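You operate a simulated robot arm through the tools that you are given. There is no shell and no other tool. Be economical: measure what you need, move in short steps, check, and stop when the job is done.

You run a simulated robot arm. Do the job below in one go: nothing can be reset, and whatever is moved stays where it is left.

JOB
Wilt the leaves: press the red-rim, pink-rim and orange-rim squares once each.
Fine: in that order, the hot press by its bar alone, back on the cork rest; all leaves end wilted, none limp or scorched.

It is judged by the outcome, as a careful person would: the job done as asked, and still so three seconds after it is handed in. It fails if anything else is knocked over, pushed out of place, dropped, spilled or broken.

ROBOT AND FRAMES
A 6-joint arm with a two-finger gripper on a trunk, on a base that drives. Base frame: it is fixed to the floor where the robot stands at the start and does not move with it; the origin is under the middle of the robot, x ahead of it, y to its left, z up. Lengths are in m, angles in degrees, forces in N, time in s.
With the tool pointing down near the work surface it reaches from about 0.28 to 0.72 m from the robot's upright axis, wherever it stands. Its first joint turns from -166.0 to 166.0 degrees. Places, roughly: orange-rim leaf square [0.5, 0.3, 0.9]; pink-rim leaf square [0.5, 0, 0.9]; press rest [0.5, -0.2, 0.9]; red-rim leaf square [0.6, 0.4, 0.9]. Payload 1.57 kg.
The TCP is the grasp point between the finger pads, 0.021 m short of the fingertips. In the tool frame z runs along the fingers and y along their closing line. Largest opening 0.07 m; the body of the gripper starts 0.05 m behind the TCP.
Orientation is that of the tool frame in the base frame, as a unit quaternion [x, y, z, w]. With the fingers straight down and closing along the base's y, the tool's x points along the base's -x, its y along +y and its z along -z.

CONTROLS
- The arm moves only by the tool nudge_tool. Its argument "series" is text: rows parted by semicolons, each of 7 numbers parted by spaces: the turn, a rotation vector about the tool's x, y, z in degrees, then the shift along the tool's x, y, z in mm, then the gripper command, from -1 (fully open) to 1 (shut), values between in proportion. In form: wx wy wz dx dy dz gripper; .... A call has 1 to 20 rows; each row is the pose to reach, as a shift and turn from the pose commanded when the call began, along the tool's axes at that moment. Rows are played at 5 a second. More than 0.05 m and 8.6 degrees between two rows, or a gripper value outside its range, and nothing of the call is played. A pose out of reach is approached as far as the arm can. The call stops where the force on the tool passes 40 N (or 10 N more than at its start, if that is more) or the arm is blocked; 0.2 s more then pass. The fingers move at their own pace and stop on an object; they squeeze with about 30 N. The grip force told is the motor's: it shows also when the fingers shut on nothing. Time passes only in rows, and 0.2 s behind the last, so rows that repeat a pose let the fingers close. The reply holds the time, the measured pose of the TCP, the force on the tool along the base axes, the opening and the grip force, in the units named above and with some noise, with the torque about the TCP (base axes, N m) and any sound that the robot's microphone picked up.
- Cameras (640 x 400 px; columns grow to the right, rows downward): "scene" is now at [0.0055, 0.1635, 1.4889]; the picture's right is [0.08, -1.00, 0.00], its down [-0.64, -0.05, -0.76] and it looks along [0.76, 0.06, -0.64] (base axes); focal length 252 px, centre (320, 200). "wrist" rides on the gripper at [0.079, 0.004, -0.081] in the tool frame; the picture's right is [-0.05, 1.00, 0.00], its down [-0.67, -0.04, -0.74] and it looks along [-0.74, -0.04, 0.67] (tool axes); focal length 256 px, centre (320, 200). There is no depth. A picture from a camera that has moved, and an enlarged one, comes with that camera's place and axes in the base frame and with its lens. The place of the scene camera against the robot may be out by one fixed shift of up to 0.025 m in any direction.
- get_image(camera): a new picture of that camera. No time passes.
- drive_base(legs): drives the robot by 1 to 6 legs, each [ahead, left, turn to the left] in m, m and degrees, along the robot's own axes; the way and the turn of a leg run together, so that a leg with both is an arc; at most 1.5 m and 180 degrees a leg. The arm and the cameras ride along, it lands a little off, and it stops where it bumps. It gives what a move gives.
- turn_head(pan, tilt): turns the head with the scene camera to pan (to the left, within 155 degrees either way) and tilt (down, from -29 to 69), counted from straight ahead of the robot. It gives what a move gives.
- inspect(camera, box): a new picture of the part [left, top, right, bottom] of that camera's present view, enlarged. No time passes.
- sign_off(): hands the job in; it is judged then, once.

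Work in short steps. Places have to be worked out from the pictures, the camera data and where the tool is seen: move nearer, look again, correct. Check each grasp and each placing, and mend what went wrong. You have 120 turns and 98 pictures in all, those below and enlarged ones among them. Open the gripper and draw the arm clear of the work before you hand the job in, unless the task says otherwise; then end with one line.

The tools are called after "Call:" by a JSON object that holds its "api" and its "payload". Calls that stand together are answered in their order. nudge_tool: Moves the arm, as the interface text tells. Its arguments: {"type":"object","properties":{"series":{"type":"string"}},"required":["series"]} The other tools are called the same way: drive_base (legs) drives the base; turn_head (pan, tilt) turns the head that bears the scene camera; get_image (camera) takes a picture; inspect (camera, box) takes an enlarged picture of a part of a camera's view; sign_off () hands the job in.

At the start:

```text
clock: 0.0
ee_pos: [0.3109, 0.1952, 1.1982]
tcp_rot: [0.0, 1.0, 0.0, 0.0]
force: [-0.7, -0.4, -0.2]
wrist_torque: [0.01, -0.02, 0.0]
opening: 0.07
grip_force: 0.0
robot x, y, heading: [-0.0005, -0.0018, 0.1]
head pan, tilt: [4.4, 40.1]
```

scene: 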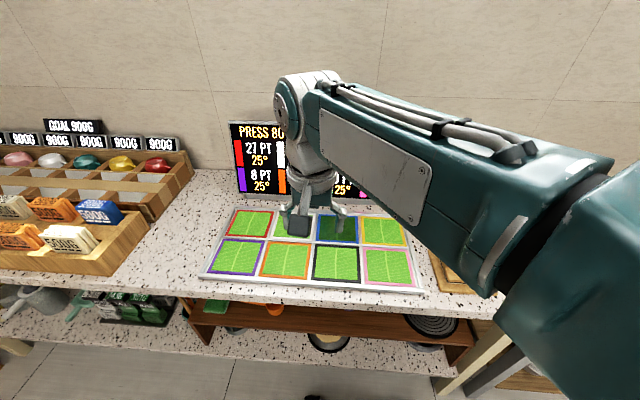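
wrist: 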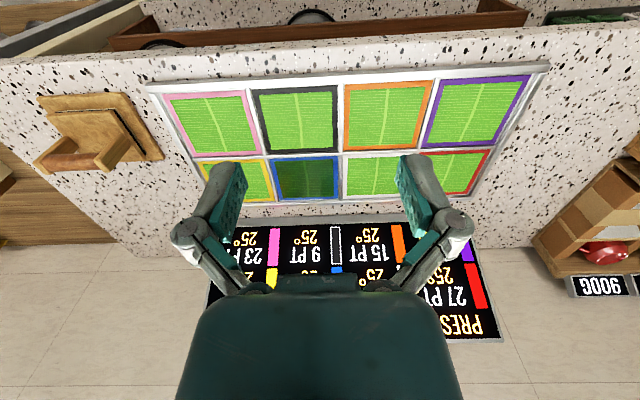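

The sign behind the tray carries press settings that the arm partly hides. I'll enlarge the wrist view of the sign and of the press.

Call:
{"api": "inspect", "payload": {"camera": "wrist", "box": [200, 210, 520, 350]}}

Call:
{"api": "inspect", "payload": {"camera": "wrist", "box": [20, 50, 340, 250]}}

Call:
{"api": "inspect", "payload": {"camera": "scene", "box": [200, 110, 440, 300]}}

```text
2.00 times, centred on (360, 280) of wrist
camera zoom: at [0.2325, 0.1993, 1.2772], right [0.05, 1.0, 0.0], down [0.67, -0.04, 0.74], along [0.74, -0.04, -0.67], focal length 512 px, centre (240, 40)
```

zoom: 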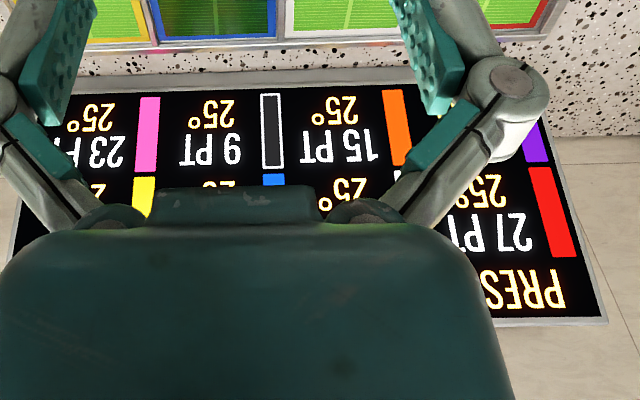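

```text
2.00 times, centred on (180, 150) of wrist
camera zoom: at [0.2325, 0.1993, 1.2772], right [0.05, 1.0, 0.0], down [0.67, -0.04, 0.74], along [0.74, -0.04, -0.67], focal length 512 px, centre (600, 300)
```

zoom: 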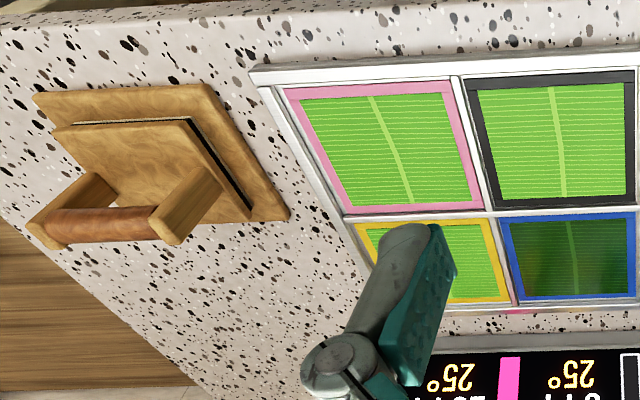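

```text
2.11 times, centred on (320, 205) of scene
camera zoom: at [0.0055, 0.1635, 1.4889], right [0.08, -1.0, 0.0], down [-0.64, -0.05, -0.76], along [0.76, 0.06, -0.64], focal length 530 px, centre (320, 190)
```

zoom: 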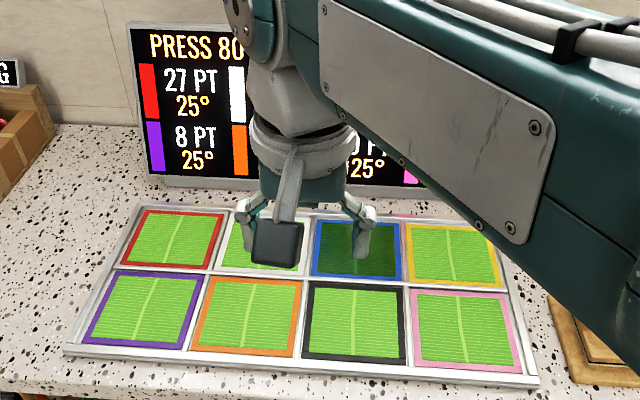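

The sign is half-hidden by the arm. I'll move the arm sideways, high over the press rest, to clear the view.

Call:
{"api": "nudge_tool", "payload": {"series": "0 0 0 0 -50 0 -1; 0 0 0 0 -100 0 -1; 0 0 0 0 -150 0 -1; 0 0 0 0 -200 0 -1; 0 0 0 0 -250 0 -1; 0 0 0 0 -300 0 -1; 0 0 0 0 -350 0 -1; 0 0 0 0 -395 0 -1"}}

Call:
{"api": "get_image", "payload": {"camera": "scene"}}

Call:
{"api": "get_image", "payload": {"camera": "wrist"}}

Call:
{"api": "inspect", "payload": {"camera": "scene", "box": [210, 110, 410, 210]}}

```text
clock: 1.8
ee_pos: [0.3118, -0.2035, 1.1977]
tcp_rot: [0.0, 1.0, 0.0, 0.0]
force: [-0.5, -0.4, -0.6]
wrist_torque: [-0.02, 0.01, -0.02]
opening: 0.0703
grip_force: 0.1
robot x, y, heading: [0.0009, -0.0, -0.2]
head pan, tilt: [4.4, 40.1]
```

```text
92 pictures are left
camera scene: at [0.0055, 0.1605, 1.4892], right [0.08, -1.0, 0.0], down [-0.64, -0.05, -0.77], along [0.76, 0.06, -0.64], focal length 252 px, centre (320, 200)
```

scene: 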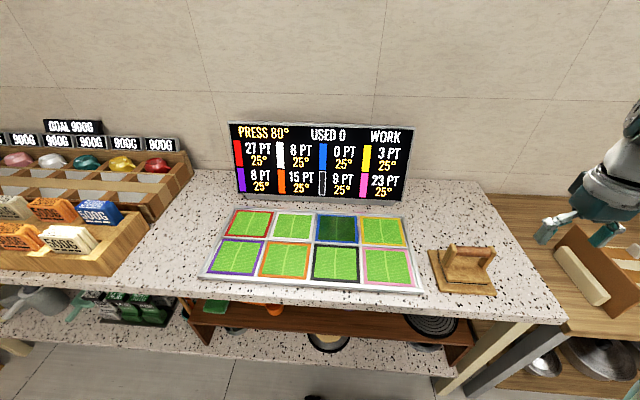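

```text
91 pictures are left
camera wrist: at [0.2324, -0.1991, 1.2777], right [0.05, 1.0, 0.0], down [0.67, -0.04, 0.74], along [0.74, -0.04, -0.67], focal length 256 px, centre (320, 200)
```

wrist: 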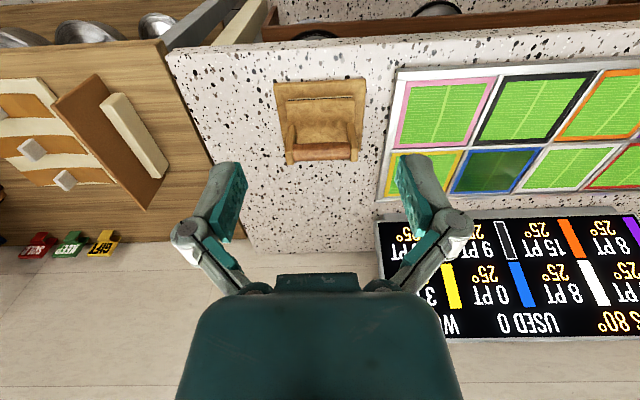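

```text
3.20 times, centred on (310, 160) of scene
camera zoom: at [0.0055, 0.1605, 1.4892], right [0.08, -1.0, 0.0], down [-0.64, -0.05, -0.77], along [0.76, 0.06, -0.64], focal length 806 px, centre (352, 328)
```

zoom: 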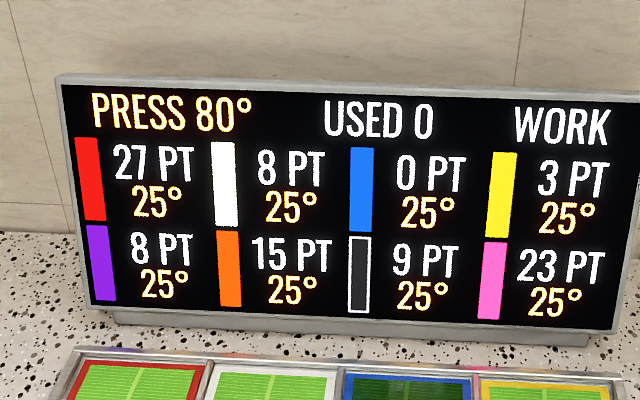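

The press bar runs roughly along y at about (0.47, -0.207), and the red square at about (0.57, 0.43) is on the edge of reach. The base needs to shift left a little, so I'll look at the floor and the left side first.

Call:
{"api": "turn_head", "payload": {"pan": 60, "tilt": 60}}

Call:
{"api": "get_image", "payload": {"camera": "scene"}}

```text
clock: 3.0
ee_pos: [0.3119, -0.2001, 1.1988]
tcp_rot: [0.0, 1.0, 0.0, 0.0]
force: [-0.1, 0.4, 0.0]
wrist_torque: [0.02, 0.02, -0.02]
opening: 0.0701
grip_force: 0.0
robot x, y, heading: [0.0015, 0.0002, 0.2]
head pan, tilt: [60.0, 60.0]
```

```text
89 pictures are left
camera scene: at [-0.0459, 0.2133, 1.4624], right [0.87, -0.5, 0.0], down [-0.43, -0.75, -0.5], along [0.25, 0.43, -0.87], focal length 252 px, centre (320, 200)
```

scene: 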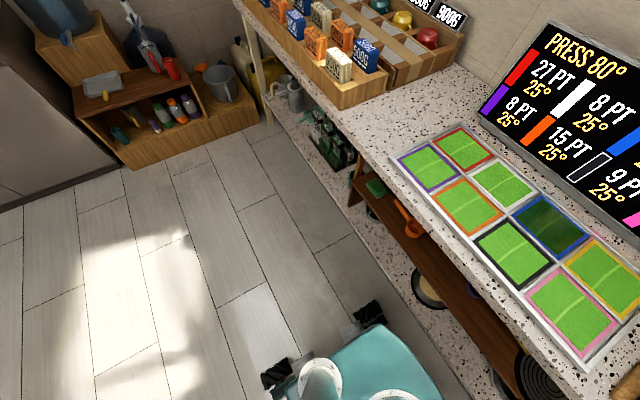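

The floor to the left is clear. I'll drive 0.13 m left and point the head at the work again.

Call:
{"api": "drive_base", "payload": {"legs": [[0, 0.13, 0]]}}

Call:
{"api": "turn_head", "payload": {"pan": -5, "tilt": 45}}

Call:
{"api": "get_image", "payload": {"camera": "scene"}}

```text
clock: 4.3
ee_pos: [0.3128, -0.0772, 1.1973]
tcp_rot: [0.001, 1.0, 0.002, -0.001]
force: [-0.1, 0.7, -0.5]
wrist_torque: [-0.03, 0.02, 0.0]
opening: 0.0701
grip_force: 0.1
robot x, y, heading: [-0.001, 0.1255, -0.3]
head pan, tilt: [60.0, 60.0]
```

```text
clock: 5.7
ee_pos: [0.3119, -0.0743, 1.1982]
tcp_rot: [0.001, 1.0, 0.0, -0.001]
force: [-0.4, -0.6, -0.4]
wrist_torque: [0.05, 0.0, -0.01]
opening: 0.0702
grip_force: 0.1
robot x, y, heading: [-0.0011, 0.1266, -0.1]
head pan, tilt: [-5.0, 45.0]
```

```text
88 pictures are left
camera scene: at [0.0016, 0.2686, 1.4824], right [-0.09, -1.0, 0.0], down [-0.7, 0.06, -0.71], along [0.7, -0.06, -0.71], focal length 252 px, centre (320, 200)
```

scene: 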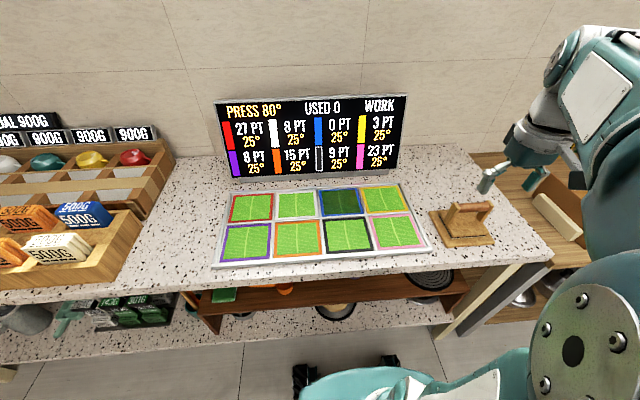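

The base is now at y of about 0.126 and the view is clear. Next I'll bring the tool over the press while turning it 90° about its own z, so the fingers close across the bar.

Call:
{"api": "nudge_tool", "payload": {"series": "0 0 8.2 -14 -12 8 -1; 0 0 16.4 -28 -24 16 -1; 0 0 24.5 -42 -36 24 -1; 0 0 32.7 -56 -48 32 -1; 0 0 40.9 -70 -60 40 -1; 0 0 49.1 -84 -72 48 -1; 0 0 57.3 -98 -84 56 -1; 0 0 65.5 -112 -96 64 -1; 0 0 73.6 -128 -108 72 -1; 0 0 81.8 -143 -120 80 -1; 0 0 90 -158 -132 88 -1; 0 0 90 -158 -132 88 -1"}}

Call:
{"api": "get_image", "payload": {"camera": "wrist"}}

Call:
{"api": "get_image", "payload": {"camera": "scene"}}

```text
clock: 8.3
ee_pos: [0.4683, -0.2024, 1.1102]
tcp_rot: [0.708, 0.706, -0.002, 0.0]
force: [0.0, 0.3, 0.4]
wrist_torque: [0.0, -0.02, 0.0]
opening: 0.07
grip_force: 0.1
robot x, y, heading: [0.0008, 0.1284, 0.1]
head pan, tilt: [-5.0, 45.0]
```

```text
87 pictures are left
camera wrist: at [0.4742, -0.1219, 1.191], right [1.0, -0.06, 0.0], down [-0.04, -0.66, 0.75], along [-0.04, -0.75, -0.66], focal length 256 px, centre (320, 200)
```

wrist: 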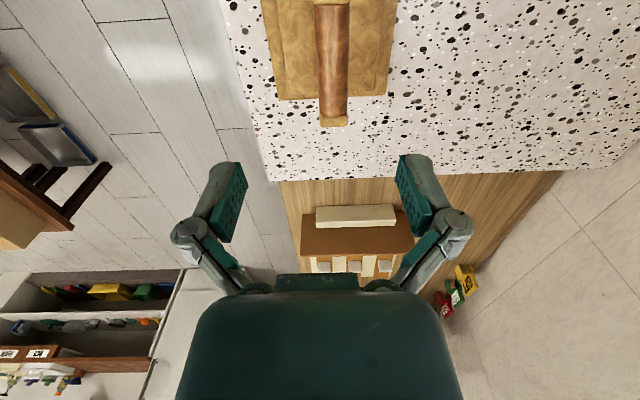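

```text
86 pictures are left
camera scene: at [0.0025, 0.2752, 1.482], right [-0.09, -1.0, 0.0], down [-0.71, 0.06, -0.71], along [0.7, -0.06, -0.71], focal length 252 px, centre (320, 200)
```

scene: 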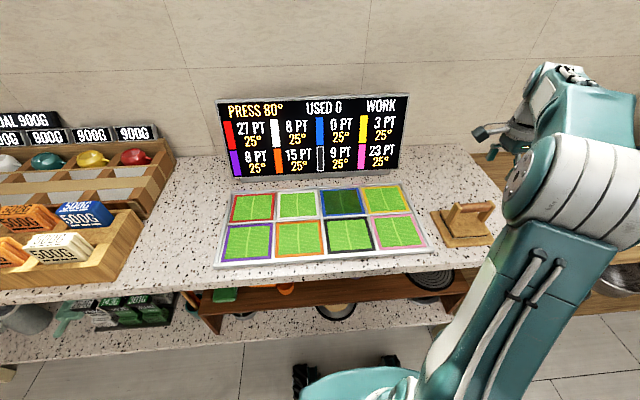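

In this wrist view the bar lies at x of about 0.48 with its far end near y = -0.257. I'll shift 12 mm in +x and come down to about z = 1.03 to look again.

Call:
{"api": "nudge_tool", "payload": {"series": "0 0 0 -3 6 40 -1; 0 0 0 -5 12 80 -1; 0 0 0 -5 12 80 -1"}}

Call:
{"api": "get_image", "payload": {"camera": "wrist"}}

Call:
{"api": "inspect", "payload": {"camera": "scene", "box": [400, 170, 560, 270]}}

```text
clock: 9.1
ee_pos: [0.4812, -0.2059, 1.0297]
tcp_rot: [0.708, 0.707, -0.002, 0.0]
force: [-1.3, 0.4, 0.0]
wrist_torque: [-0.03, 0.01, 0.0]
opening: 0.0701
grip_force: 0.2
robot x, y, heading: [-0.0004, 0.1248, -0.0]
head pan, tilt: [-5.0, 45.0]
```

```text
85 pictures are left
camera wrist: at [0.4853, -0.1266, 1.1098], right [1.0, -0.05, 0.0], down [-0.04, -0.66, 0.75], along [-0.04, -0.75, -0.66], focal length 256 px, centre (320, 200)
```

wrist: 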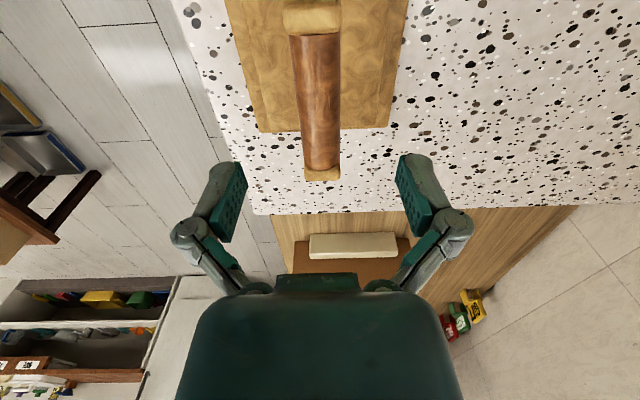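

```text
4.00 times, centred on (480, 220) of scene
camera zoom: at [0.0026, 0.275, 1.482], right [-0.09, -1.0, 0.0], down [-0.71, 0.06, -0.71], along [0.7, -0.06, -0.71], focal length 1007 px, centre (-320, 120)
```

zoom: 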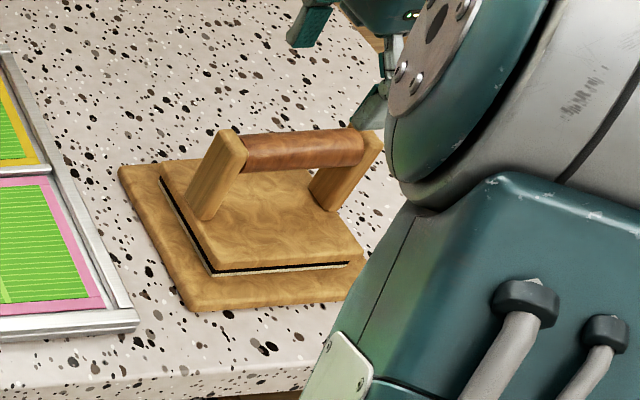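

The bar is lined up with y, about 28 mm thick, centred near x = 0.48 and y = -0.218. I'll descend to z = 0.985 with the fingers straddling it and check the height.

Call:
{"api": "nudge_tool", "payload": {"series": "0 0 0 -12 -1 25 -1; 0 0 0 -12 -1 45 -1; 0 0 0 -12 -1 45 -1"}}

Call:
{"api": "get_image", "payload": {"camera": "wrist"}}

Call:
{"api": "inspect", "payload": {"camera": "scene", "box": [400, 170, 560, 270]}}

```text
clock: 9.9
ee_pos: [0.4802, -0.2192, 0.9865]
tcp_rot: [0.707, 0.707, -0.002, 0.001]
force: [0.1, 0.0, 0.5]
wrist_torque: [-0.03, 0.01, -0.01]
opening: 0.0702
grip_force: 0.2
robot x, y, heading: [0.0007, 0.1267, 0.1]
head pan, tilt: [-5.0, 45.0]
```

```text
83 pictures are left
camera wrist: at [0.4845, -0.1393, 1.0658], right [1.0, -0.05, 0.0], down [-0.04, -0.66, 0.75], along [-0.04, -0.75, -0.67], focal length 256 px, centre (320, 200)
```

wrist: 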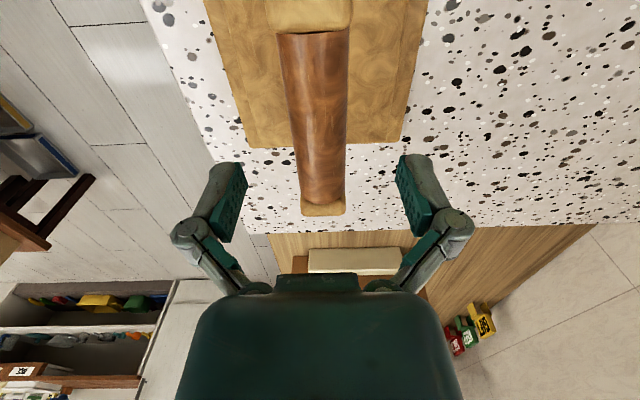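

```text
4.00 times, centred on (480, 220) of scene
camera zoom: at [0.0026, 0.2749, 1.482], right [-0.09, -1.0, 0.0], down [-0.71, 0.06, -0.71], along [0.7, -0.06, -0.71], focal length 1007 px, centre (-320, 120)
```

zoom: 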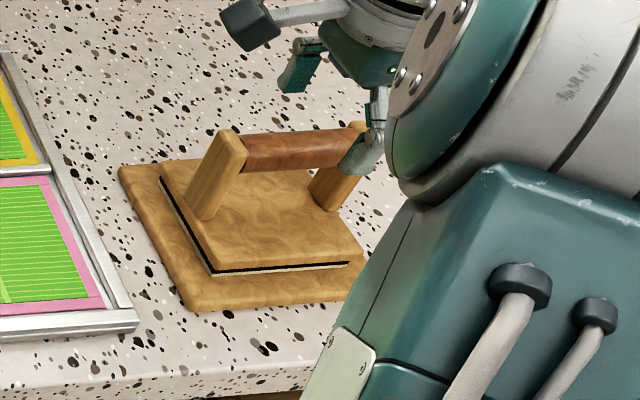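

Triangulating gives a bar centre of about y = -0.212 and z = 0.957. I'll shift 7 mm in +y, descend to z of about 0.958 and close gently on the bar.

Call:
{"api": "nudge_tool", "payload": {"series": "0 0 0 7 0 0 -1; 0 0 0 7 0 14 -1; 0 0 0 7 0 28 -1; 0 0 0 7 0 28 -1"}}

Call:
{"api": "get_image", "payload": {"camera": "wrist"}}

Call:
{"api": "inspect", "payload": {"camera": "scene", "box": [400, 170, 560, 270]}}

```text
clock: 10.9
ee_pos: [0.4799, -0.2133, 0.9574]
tcp_rot: [0.708, 0.706, -0.001, 0.0]
force: [-0.4, -0.8, 0.3]
wrist_torque: [0.01, 0.04, 0.01]
opening: 0.0699
grip_force: 0.0
robot x, y, heading: [0.0021, 0.1255, 0.0]
head pan, tilt: [-5.0, 45.0]
```

```text
81 pictures are left
camera wrist: at [0.4848, -0.1327, 1.0376], right [1.0, -0.05, 0.0], down [-0.04, -0.66, 0.75], along [-0.04, -0.75, -0.66], focal length 256 px, centre (320, 200)
```

wrist: 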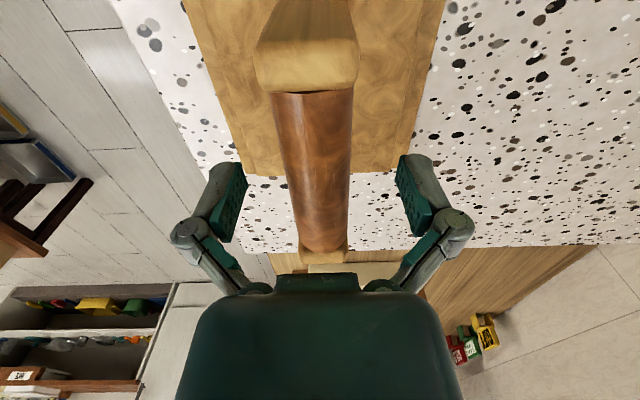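

```text
4.00 times, centred on (480, 220) of scene
camera zoom: at [0.0026, 0.2751, 1.482], right [-0.09, -1.0, 0.0], down [-0.71, 0.06, -0.71], along [0.7, -0.06, -0.71], focal length 1007 px, centre (-320, 120)
```

zoom: 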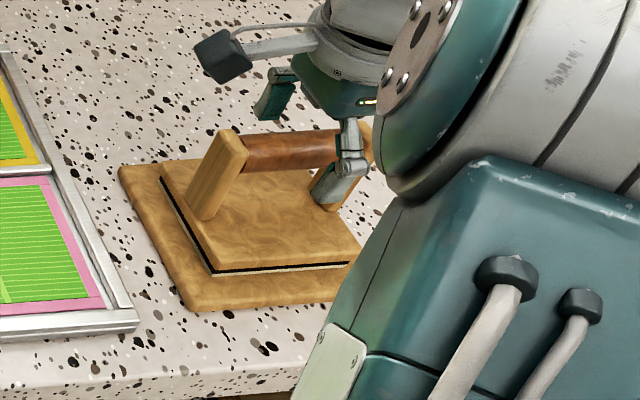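

The bar is centred between the fingers along x and within a few mm along its length. I'll close on it.

Call:
{"api": "nudge_tool", "payload": {"series": "0 0 0 0 0 0 0; 0 0 0 0 0 0 1; 0 0 0 0 0 0 1; 0 0 0 0 0 0 1"}}

Call:
{"api": "get_image", "payload": {"camera": "wrist"}}

```text
clock: 11.9
ee_pos: [0.4809, -0.2121, 0.9589]
tcp_rot: [0.708, 0.706, -0.002, 0.002]
force: [-4.9, -2.3, 14.7]
wrist_torque: [0.27, 0.13, -0.03]
opening: 0.0268
grip_force: 30.0
robot x, y, heading: [0.0033, 0.1259, -0.2]
head pan, tilt: [-5.0, 45.0]
```

```text
79 pictures are left
camera wrist: at [0.4843, -0.1326, 1.0388], right [1.0, -0.05, 0.0], down [-0.04, -0.66, 0.75], along [-0.04, -0.75, -0.66], focal length 256 px, centre (320, 200)
```

wrist: 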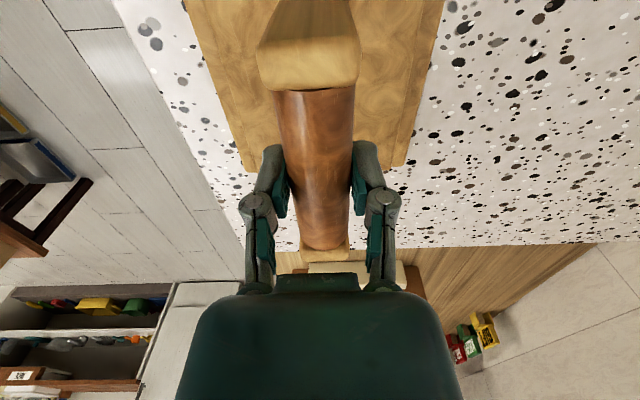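

The grip holds at 26.8 mm opening with 30 N. I'll lift the press 40 mm and check that it hangs level.

Call:
{"api": "nudge_tool", "payload": {"series": "0 0 0 0 0 -10 1; 0 0 0 0 0 -40 1; 0 0 0 0 0 -80 1; 0 0 0 0 0 -80 1"}}

Call:
{"api": "get_image", "payload": {"camera": "scene"}}

Call:
{"api": "inspect", "payload": {"camera": "scene", "box": [400, 170, 560, 270]}}

Call:
{"api": "get_image", "payload": {"camera": "wrist"}}

```text
clock: 12.9
ee_pos: [0.481, -0.2117, 1.0363]
tcp_rot: [0.707, 0.707, -0.001, 0.0]
force: [0.9, -1.0, -6.1]
wrist_torque: [-0.04, 0.01, 0.01]
opening: 0.0271
grip_force: 29.4
robot x, y, heading: [0.003, 0.1281, 0.0]
head pan, tilt: [-5.0, 45.0]
```

```text
78 pictures are left
camera scene: at [0.003, 0.275, 1.482], right [-0.09, -1.0, 0.0], down [-0.71, 0.06, -0.71], along [0.7, -0.06, -0.71], focal length 252 px, centre (320, 200)
```

scene: 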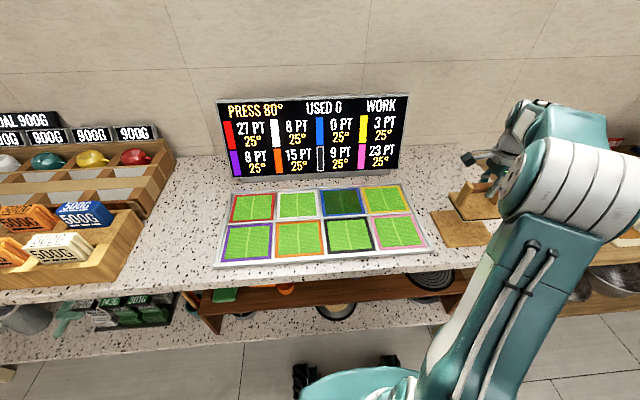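

```text
4.00 times, centred on (480, 220) of scene
camera zoom: at [0.003, 0.275, 1.482], right [-0.09, -1.0, 0.0], down [-0.71, 0.06, -0.71], along [0.7, -0.06, -0.71], focal length 1007 px, centre (-320, 120)
```

zoom: 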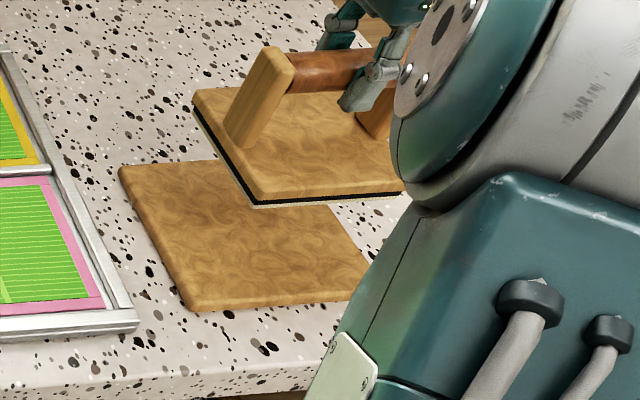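

```text
76 pictures are left
camera wrist: at [0.485, -0.1323, 1.1167], right [1.0, -0.05, 0.0], down [-0.03, -0.66, 0.75], along [-0.04, -0.75, -0.67], focal length 256 px, centre (320, 200)
```

wrist: 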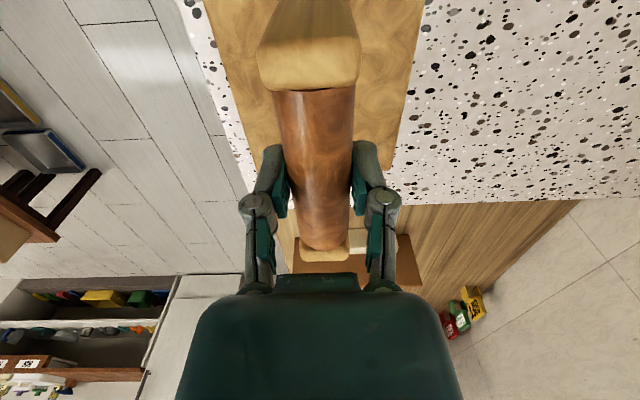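

Triangulating two wrist views puts the leaf surface at z of about 0.874, with cell centres near pink (0.468, -0.003), orange (0.466, 0.299) and red (0.600, 0.451). The press weighs about 6 N and hangs level, so I'll carry it, a little higher, to above red.

Call:
{"api": "nudge_tool", "payload": {"series": "0 0 0 0 0 -30 1; 0 0 0 30 5 -30 1; 0 0 0 74 13 -30 1; 0 0 0 118 21 -30 1; 0 0 0 162 29 -30 1; 0 0 0 206 37 -30 1; 0 0 0 250 45 -30 1; 0 0 0 294 53 -30 1; 0 0 0 338 61 -30 1; 0 0 0 382 69 -30 1; 0 0 0 426 77 -30 1; 0 0 0 470 85 -30 1; 0 0 0 514 93 -30 1; 0 0 0 558 101 -30 1; 0 0 0 602 109 -30 1; 0 0 0 640 116 -30 1; 0 0 0 663 119 -30 1; 0 0 0 663 119 -30 1; 0 0 0 663 119 -30 1"}}

Call:
{"api": "get_image", "payload": {"camera": "scene"}}

Call:
{"api": "get_image", "payload": {"camera": "wrist"}}

```text
clock: 16.9
ee_pos: [0.6006, 0.4519, 1.0658]
tcp_rot: [0.708, 0.707, -0.003, 0.001]
force: [0.1, 0.1, -7.1]
wrist_torque: [-0.04, -0.04, 0.02]
opening: 0.0268
grip_force: 29.4
robot x, y, heading: [0.0028, 0.13, 0.0]
head pan, tilt: [-5.0, 45.0]
```

```text
75 pictures are left
camera scene: at [0.0037, 0.2791, 1.4815], right [-0.09, -1.0, 0.0], down [-0.71, 0.06, -0.71], along [0.7, -0.06, -0.71], focal length 252 px, centre (320, 200)
```

scene: 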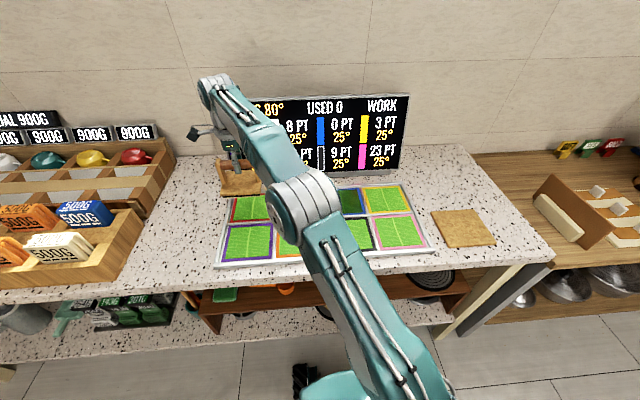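

```text
74 pictures are left
camera wrist: at [0.605, 0.5321, 1.1454], right [1.0, -0.05, 0.0], down [-0.03, -0.66, 0.75], along [-0.04, -0.75, -0.66], focal length 256 px, centre (320, 200)
```

wrist: 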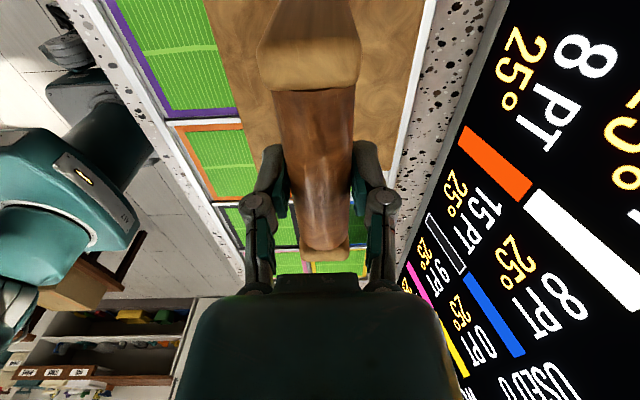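

The arm hides the red and purple columns of the sign from the scene camera. Standing further left would let me see past the wrist, so I'll first bring the press back right over the tray and then drive left.

Call:
{"api": "nudge_tool", "payload": {"series": "0 0 0 -20 -7 0 1; 0 0 0 -60 -21 -10 1; 0 0 0 -105 -36 -20 1; 0 0 0 -150 -52 -30 1; 0 0 0 -195 -68 -30 1; 0 0 0 -240 -84 -30 1; 0 0 0 -285 -99 -30 1; 0 0 0 -330 -115 -30 1; 0 0 0 -375 -131 -30 1; 0 0 0 -402 -140 -30 1; 0 0 0 -402 -140 -30 1"}}

Call:
{"api": "drive_base", "payload": {"legs": [[0, 0.2, 0], [0, 0.2, 0]]}}

Call:
{"api": "get_image", "payload": {"camera": "scene"}}

```text
clock: 19.3
ee_pos: [0.4605, 0.0483, 1.0982]
tcp_rot: [0.707, 0.707, -0.002, 0.0]
force: [-0.2, 0.0, -6.7]
wrist_torque: [-0.03, 0.0, 0.03]
opening: 0.0266
grip_force: 29.4
robot x, y, heading: [-0.0003, 0.1268, -0.2]
head pan, tilt: [-5.0, 45.0]
```

```text
clock: 22.1
ee_pos: [0.46, 0.4466, 1.0978]
tcp_rot: [0.707, 0.707, -0.002, 0.0]
force: [-0.2, -0.3, -6.7]
wrist_torque: [-0.02, -0.02, 0.0]
opening: 0.0267
grip_force: 30.1
robot x, y, heading: [0.0004, 0.5281, 0.0]
head pan, tilt: [-5.0, 45.0]
```

```text
73 pictures are left
camera scene: at [0.0026, 0.6732, 1.4821], right [-0.09, -1.0, 0.0], down [-0.71, 0.06, -0.71], along [0.7, -0.06, -0.71], focal length 252 px, centre (320, 200)
```

scene: 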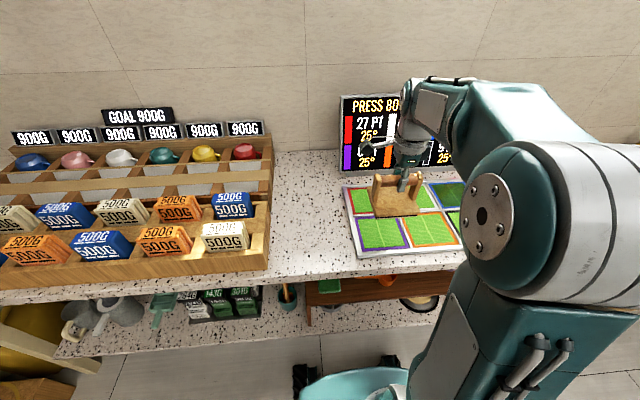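

From here the red and purple readouts are visible. I'll move over red at (0.600, 0.451) and down to about z = 1.02 for an alignment check.

Call:
{"api": "nudge_tool", "payload": {"series": "0 0 0 1 35 0 1; 0 0 0 2 70 10 1; 0 0 0 4 105 30 1; 0 0 0 4 140 50 1; 0 0 0 4 140 75 1; 0 0 0 4 140 75 1"}}

Call:
{"api": "get_image", "payload": {"camera": "scene"}}

Call:
{"api": "inspect", "payload": {"camera": "scene", "box": [330, 80, 490, 260]}}

Call:
{"api": "get_image", "payload": {"camera": "wrist"}}

```text
clock: 23.5
ee_pos: [0.6017, 0.4518, 1.0235]
tcp_rot: [0.708, 0.706, -0.002, 0.001]
force: [-0.2, -0.3, -7.0]
wrist_torque: [-0.03, 0.03, 0.02]
opening: 0.0269
grip_force: 30.0
robot x, y, heading: [0.0003, 0.5251, -0.2]
head pan, tilt: [-5.0, 45.0]
```

```text
72 pictures are left
camera scene: at [0.0035, 0.6761, 1.4818], right [-0.09, -1.0, 0.0], down [-0.71, 0.06, -0.71], along [0.7, -0.06, -0.71], focal length 252 px, centre (320, 200)
```

scene: 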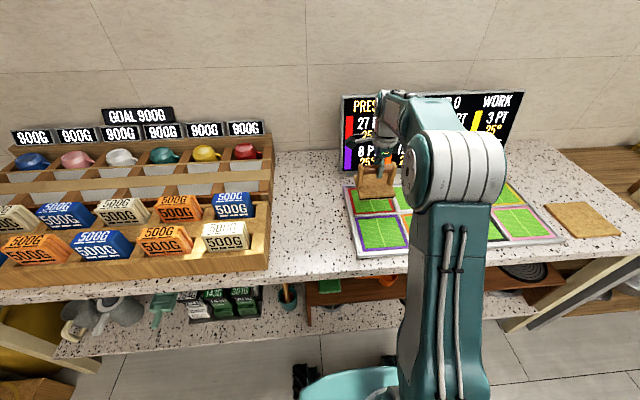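

```text
2.22 times, centred on (410, 170) of scene
camera zoom: at [0.0035, 0.6761, 1.4818], right [-0.09, -1.0, 0.0], down [-0.71, 0.06, -0.71], along [0.7, -0.06, -0.71], focal length 560 px, centre (120, 267)
```

zoom: 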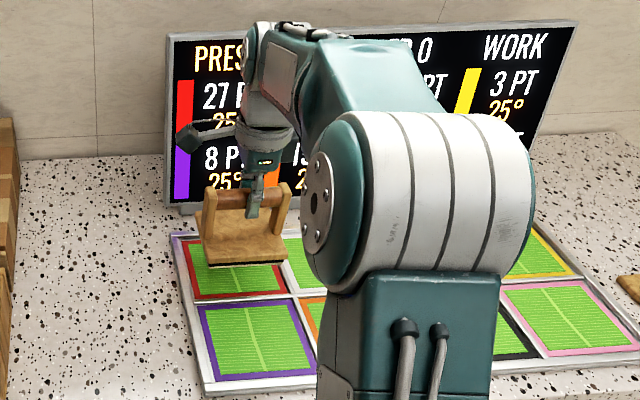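

```text
70 pictures are left
camera wrist: at [0.6048, 0.5308, 1.1022], right [1.0, -0.05, 0.0], down [-0.04, -0.66, 0.75], along [-0.04, -0.75, -0.66], focal length 256 px, centre (320, 200)
```

wrist: 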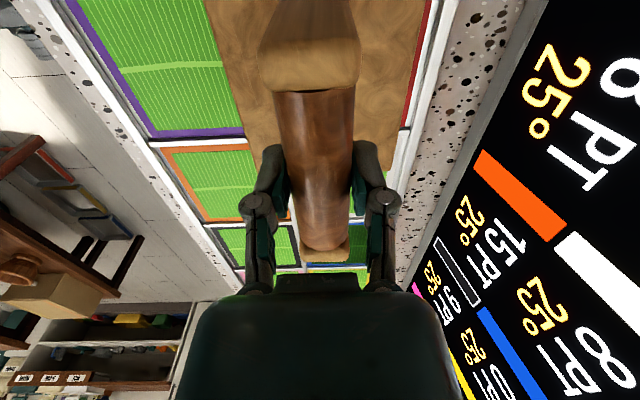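

Red's 27 is readable but the wrist partly covers the temperature and the press reading. I'll shift the tool 100 mm right and drive 100 mm further left, so the press ends up back over red with a clearer line of sight.

Call:
{"api": "nudge_tool", "payload": {"series": "0 0 0 -40 0 0 1; 0 0 0 -80 0 0 1; 0 0 0 -100 0 0 1; 0 0 0 -100 0 0 1"}}

Call:
{"api": "drive_base", "payload": {"legs": [[0, 0.1, 0]]}}

Call:
{"api": "inspect", "payload": {"camera": "scene", "box": [330, 80, 490, 260]}}

Call:
{"api": "get_image", "payload": {"camera": "wrist"}}

```text
clock: 24.5
ee_pos: [0.6026, 0.3519, 1.0222]
tcp_rot: [0.707, 0.707, -0.002, 0.0]
force: [0.8, 0.5, -6.8]
wrist_torque: [-0.01, -0.01, -0.01]
opening: 0.027
grip_force: 29.6
robot x, y, heading: [-0.0006, 0.5305, -0.1]
head pan, tilt: [-5.0, 45.0]
```

```text
clock: 25.6
ee_pos: [0.6006, 0.4324, 1.0199]
tcp_rot: [0.709, 0.705, 0.002, -0.003]
force: [-0.4, -1.8, -7.9]
wrist_torque: [0.02, 0.01, -0.02]
opening: 0.0269
grip_force: 29.7
robot x, y, heading: [0.0026, 0.6179, 0.1]
head pan, tilt: [-5.0, 45.0]
```

```text
2.22 times, centred on (410, 170) of scene
camera zoom: at [0.0038, 0.7451, 1.4839], right [-0.09, -1.0, -0.02], down [-0.71, 0.07, -0.7], along [0.7, -0.05, -0.71], focal length 560 px, centre (120, 267)
```

zoom: 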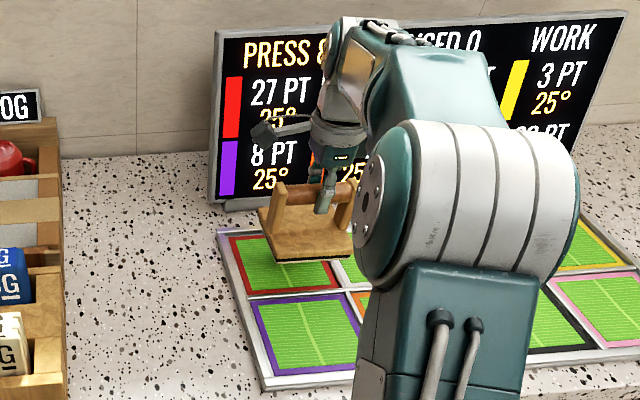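

```text
68 pictures are left
camera wrist: at [0.6053, 0.5105, 1.1007], right [1.0, -0.06, 0.0], down [-0.04, -0.67, 0.74], along [-0.05, -0.74, -0.67], focal length 256 px, centre (320, 200)
```

wrist: 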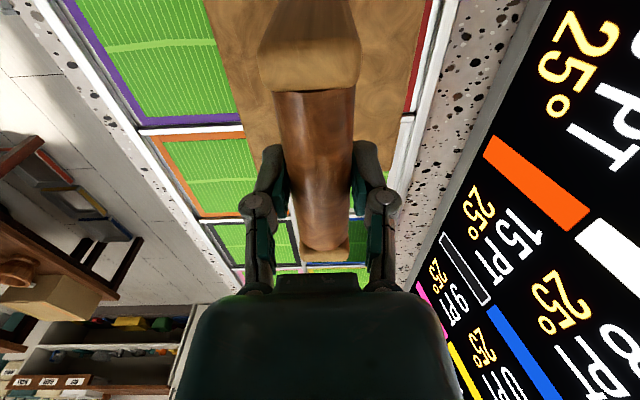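

The view is better, though the robot was still settling. Cell estimates put red's centre near (0.602, 0.446), so I'll correct to that and descend to about z = 0.985 for a close check.

Call:
{"api": "nudge_tool", "payload": {"series": "0 0 0 0 0 0 1; 0 0 0 8 0 0 1; 0 0 0 16 0 15 1; 0 0 0 16 0 30 1; 0 0 0 16 0 35 1; 0 0 0 16 0 35 1"}}

Call:
{"api": "inspect", "payload": {"camera": "scene", "box": [340, 80, 500, 260]}}

Call:
{"api": "get_image", "payload": {"camera": "wrist"}}

```text
clock: 27.0
ee_pos: [0.6003, 0.4536, 0.9869]
tcp_rot: [0.71, 0.705, -0.002, 0.001]
force: [-0.5, -1.1, -7.3]
wrist_torque: [0.05, -0.01, -0.03]
opening: 0.0268
grip_force: 30.2
robot x, y, heading: [-0.0036, 0.6173, 0.1]
head pan, tilt: [-5.0, 45.0]
```

```text
2.22 times, centred on (420, 170) of scene
camera zoom: at [0.0036, 0.7571, 1.4827], right [-0.09, -1.0, -0.01], down [-0.71, 0.07, -0.71], along [0.7, -0.06, -0.71], focal length 560 px, centre (98, 267)
```

zoom: 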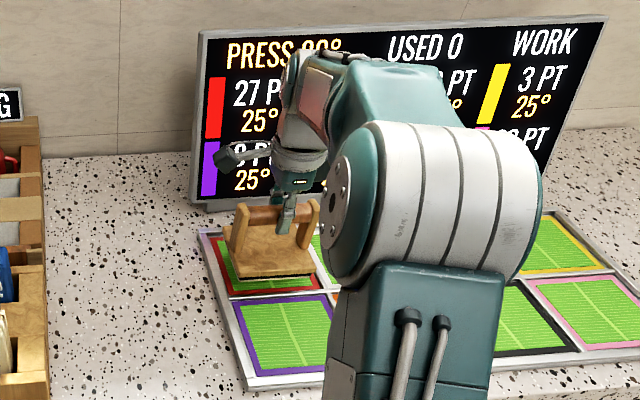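

```text
66 pictures are left
camera wrist: at [0.6044, 0.5342, 1.0676], right [1.0, -0.06, 0.0], down [-0.04, -0.66, 0.75], along [-0.05, -0.75, -0.66], focal length 256 px, centre (320, 200)
```

wrist: 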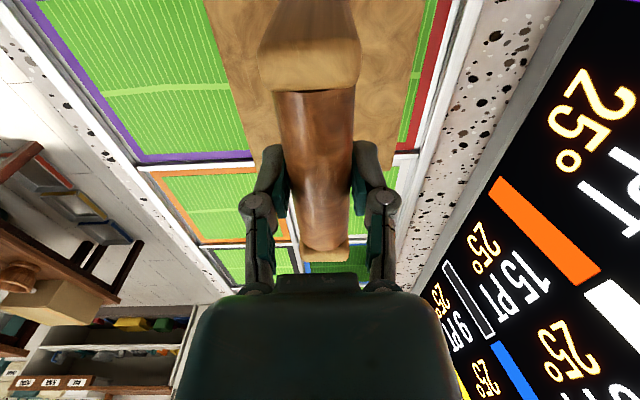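

The views suggest the plate sits about 12 mm short in x and about 9 mm too far left for red. I'll correct that, lower to z of about 0.972 and check once more.

Call:
{"api": "nudge_tool", "payload": {"series": "0 0 0 -9 12 0 1; 0 0 0 -9 12 8 1; 0 0 0 -9 12 15 1; 0 0 0 -9 12 15 1"}}

Call:
{"api": "inspect", "payload": {"camera": "scene", "box": [340, 80, 500, 180]}}

Call:
{"api": "inspect", "payload": {"camera": "scene", "box": [370, 160, 450, 210]}}

Call:
{"api": "get_image", "payload": {"camera": "wrist"}}

```text
clock: 28.0
ee_pos: [0.6109, 0.4556, 0.9748]
tcp_rot: [0.709, 0.705, -0.005, 0.003]
force: [0.1, 0.4, -7.7]
wrist_torque: [-0.02, -0.01, 0.0]
opening: 0.0269
grip_force: 29.8
robot x, y, heading: [-0.0005, 0.6187, 0.1]
head pan, tilt: [-5.0, 45.0]
```

```text
4.00 times, centred on (420, 130) of scene
camera zoom: at [0.0037, 0.7713, 1.4817], right [-0.09, -1.0, 0.0], down [-0.71, 0.06, -0.71], along [0.7, -0.06, -0.71], focal length 1007 px, centre (-80, 480)
```

zoom: 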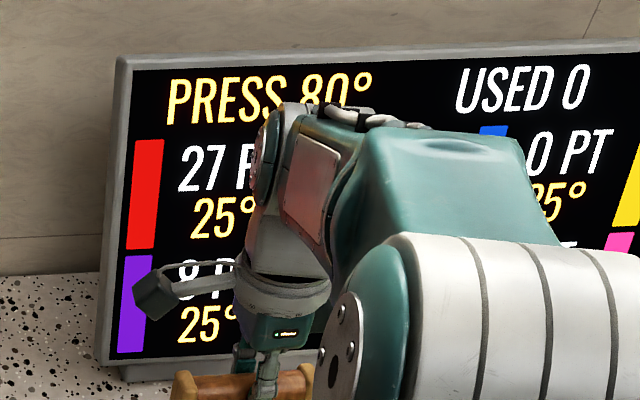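

```text
8.00 times, centred on (410, 185) of scene
camera zoom: at [0.0037, 0.7713, 1.4817], right [-0.09, -1.0, 0.0], down [-0.71, 0.06, -0.71], along [0.7, -0.06, -0.71], focal length 2014 px, centre (-400, 320)
```

zoom: 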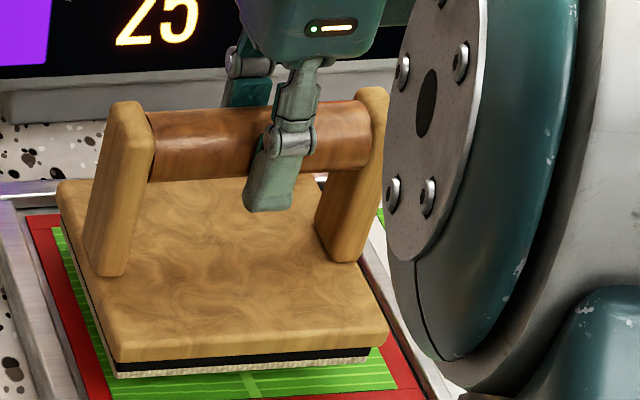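

```text
63 pictures are left
camera wrist: at [0.6161, 0.5369, 1.0534], right [1.0, -0.06, 0.0], down [-0.04, -0.66, 0.75], along [-0.04, -0.75, -0.66], focal length 256 px, centre (320, 200)
```

wrist: 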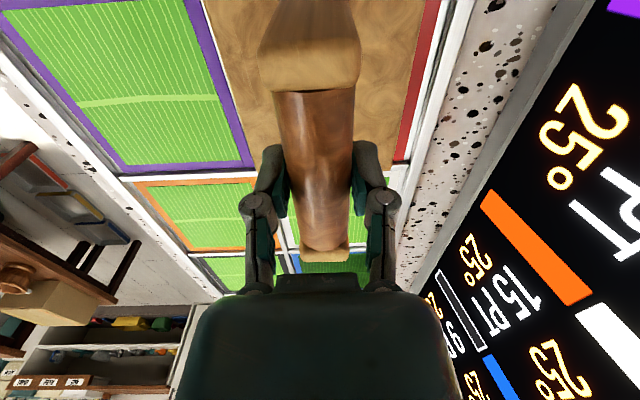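

The plate needs about 9 mm to the right and 4 mm ahead. I'll apply that at this height and confirm before touching down.

Call:
{"api": "nudge_tool", "payload": {"series": "0 0 0 -5 2 0 1; 0 0 0 -9 4 0 1; 0 0 0 -9 4 0 1; 0 0 0 -9 4 5 1; 0 0 0 -9 4 5 1"}}

Call:
{"api": "inspect", "payload": {"camera": "scene", "box": [370, 160, 450, 210]}}

```text
clock: 29.2
ee_pos: [0.6153, 0.4448, 0.9678]
tcp_rot: [0.709, 0.705, -0.003, 0.003]
force: [0.0, 0.1, -6.2]
wrist_torque: [-0.01, 0.0, 0.03]
opening: 0.027
grip_force: 30.0
robot x, y, heading: [0.0003, 0.6187, -0.1]
head pan, tilt: [-5.0, 45.0]
```

```text
8.00 times, centred on (410, 185) of scene
camera zoom: at [0.0037, 0.7683, 1.4819], right [-0.09, -1.0, 0.0], down [-0.71, 0.06, -0.71], along [0.7, -0.06, -0.71], focal length 2014 px, centre (-400, 320)
```

zoom: 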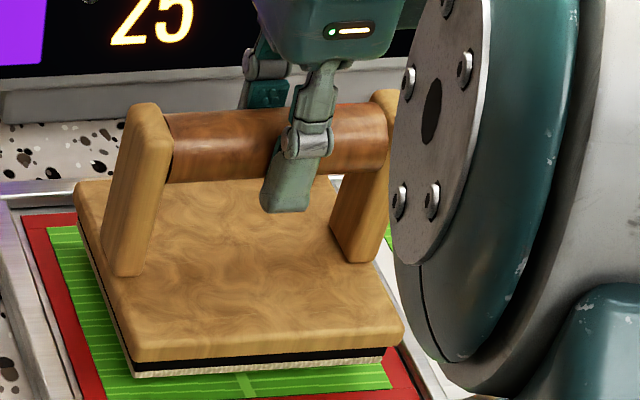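

The plate is now centred over the red leaf. I'll step down to contact and watch the force.

Call:
{"api": "nudge_tool", "payload": {"series": "0 0 0 0 2 5 1; 0 0 0 0 2 10 1"}}

Call:
{"api": "inspect", "payload": {"camera": "scene", "box": [350, 90, 510, 210]}}

```text
clock: 29.8
ee_pos: [0.6181, 0.4455, 0.9581]
tcp_rot: [0.709, 0.705, -0.003, 0.002]
force: [-0.8, 0.3, -7.5]
wrist_torque: [-0.04, 0.0, 0.01]
opening: 0.0273
grip_force: 29.6
robot x, y, heading: [0.0016, 0.6226, 0.2]
head pan, tilt: [-5.0, 45.0]
```

```text
3.33 times, centred on (430, 150) of scene
camera zoom: at [0.0037, 0.7683, 1.4819], right [-0.09, -1.0, 0.0], down [-0.71, 0.06, -0.71], along [0.7, -0.06, -0.71], focal length 839 px, centre (-47, 367)
```

zoom: 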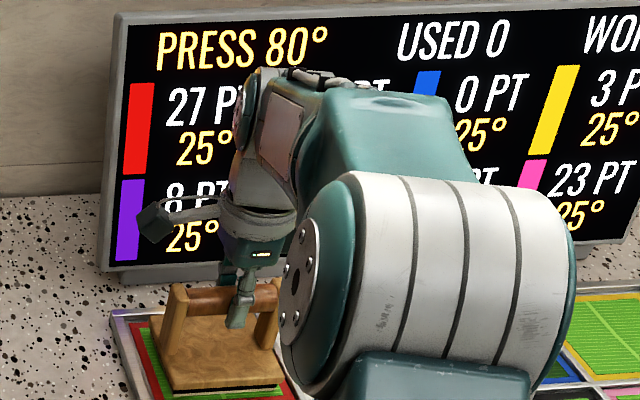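

No contact yet at z = 0.958, and the readouts for press, red, purple and used are all visible. I'll take small steps further down.

Call:
{"api": "nudge_tool", "payload": {"series": "0 0 0 0 -2 5 1"}}

Call:
{"api": "inspect", "payload": {"camera": "scene", "box": [370, 160, 450, 210]}}

```text
clock: 30.2
ee_pos: [0.6168, 0.4441, 0.9569]
tcp_rot: [0.71, 0.704, -0.001, 0.006]
force: [11.9, -4.1, 19.6]
wrist_torque: [0.47, -0.02, -0.21]
opening: 0.027
grip_force: 30.1
robot x, y, heading: [0.0018, 0.6213, -0.1]
head pan, tilt: [-5.0, 45.0]
```

```text
8.00 times, centred on (410, 185) of scene
camera zoom: at [0.0028, 0.7681, 1.482], right [-0.09, -1.0, 0.0], down [-0.71, 0.06, -0.71], along [0.7, -0.06, -0.71], focal length 2014 px, centre (-400, 320)
```

zoom: 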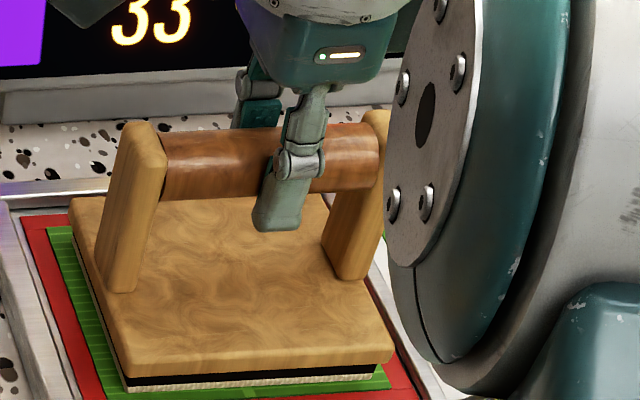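

That is contact, with the force swinging from -7 to +20 N, and purple's reading is already up to 33°. I'll read the sign without letting time pass.

Call:
{"api": "inspect", "payload": {"camera": "scene", "box": [350, 90, 510, 210]}}

Call:
{"api": "get_image", "payload": {"camera": "wrist"}}

```text
3.33 times, centred on (430, 150) of scene
camera zoom: at [0.0028, 0.7681, 1.482], right [-0.09, -1.0, 0.0], down [-0.71, 0.06, -0.71], along [0.7, -0.06, -0.71], focal length 839 px, centre (-47, 367)
```

zoom: 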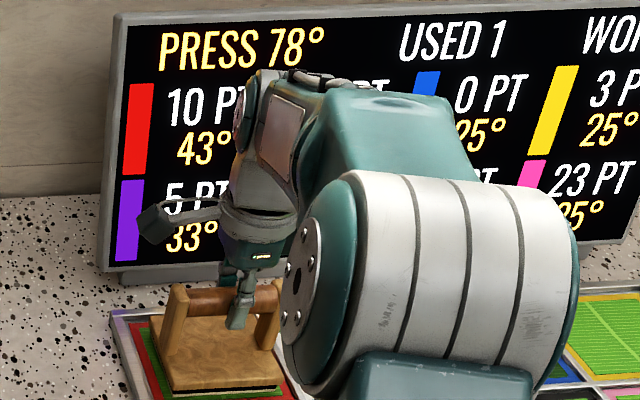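

```text
58 pictures are left
camera wrist: at [0.6212, 0.5245, 1.0368], right [1.0, -0.06, 0.01], down [-0.05, -0.66, 0.75], along [-0.04, -0.75, -0.66], focal length 256 px, centre (320, 200)
```

wrist: 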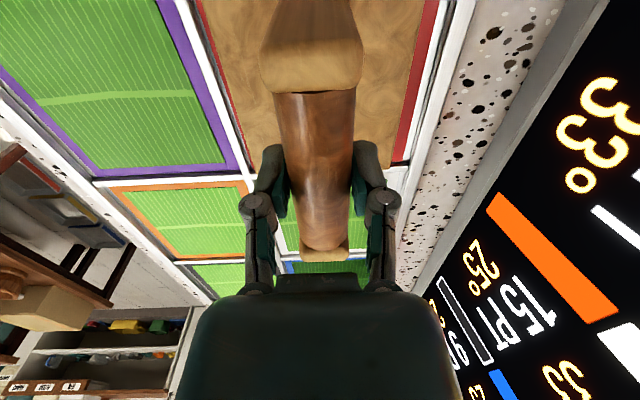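

In under half a second red fell from 27 to 10 PT and warmed to 43°, with white and purple warming too. This is very fast, so I'll lift at once and see whether stored heat carries on.

Call:
{"api": "nudge_tool", "payload": {"series": "0 0 0 0 0 -35 1"}}

Call:
{"api": "inspect", "payload": {"camera": "scene", "box": [350, 90, 510, 210]}}

Call:
{"api": "get_image", "payload": {"camera": "wrist"}}

```text
clock: 30.6
ee_pos: [0.6154, 0.4445, 0.9861]
tcp_rot: [0.709, 0.705, -0.005, 0.001]
force: [-0.9, -0.2, -7.7]
wrist_torque: [-0.07, 0.01, 0.02]
opening: 0.0269
grip_force: 29.9
robot x, y, heading: [-0.0002, 0.62, -0.0]
head pan, tilt: [-5.0, 45.0]
```

```text
3.33 times, centred on (430, 150) of scene
camera zoom: at [0.0036, 0.7685, 1.4819], right [-0.09, -1.0, 0.0], down [-0.71, 0.06, -0.71], along [0.7, -0.06, -0.71], focal length 839 px, centre (-47, 367)
```

zoom: 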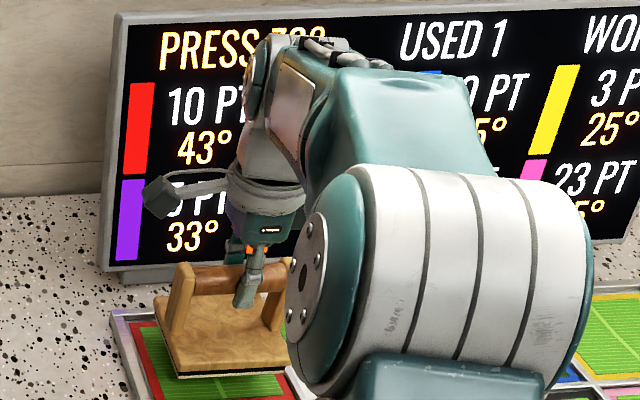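

```text
56 pictures are left
camera wrist: at [0.6199, 0.5252, 1.0653], right [1.0, -0.06, -0.01], down [-0.03, -0.66, 0.75], along [-0.05, -0.75, -0.66], focal length 256 px, centre (320, 200)
```

wrist: 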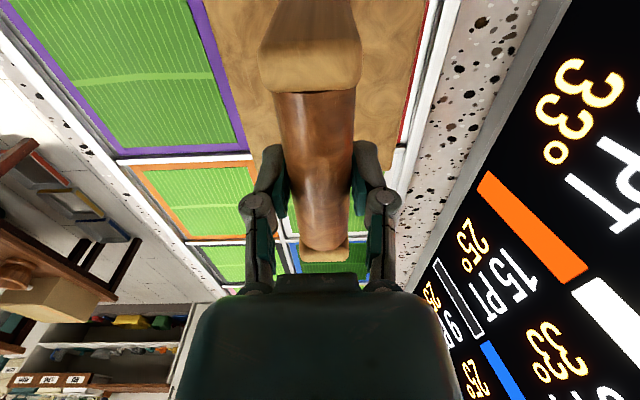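

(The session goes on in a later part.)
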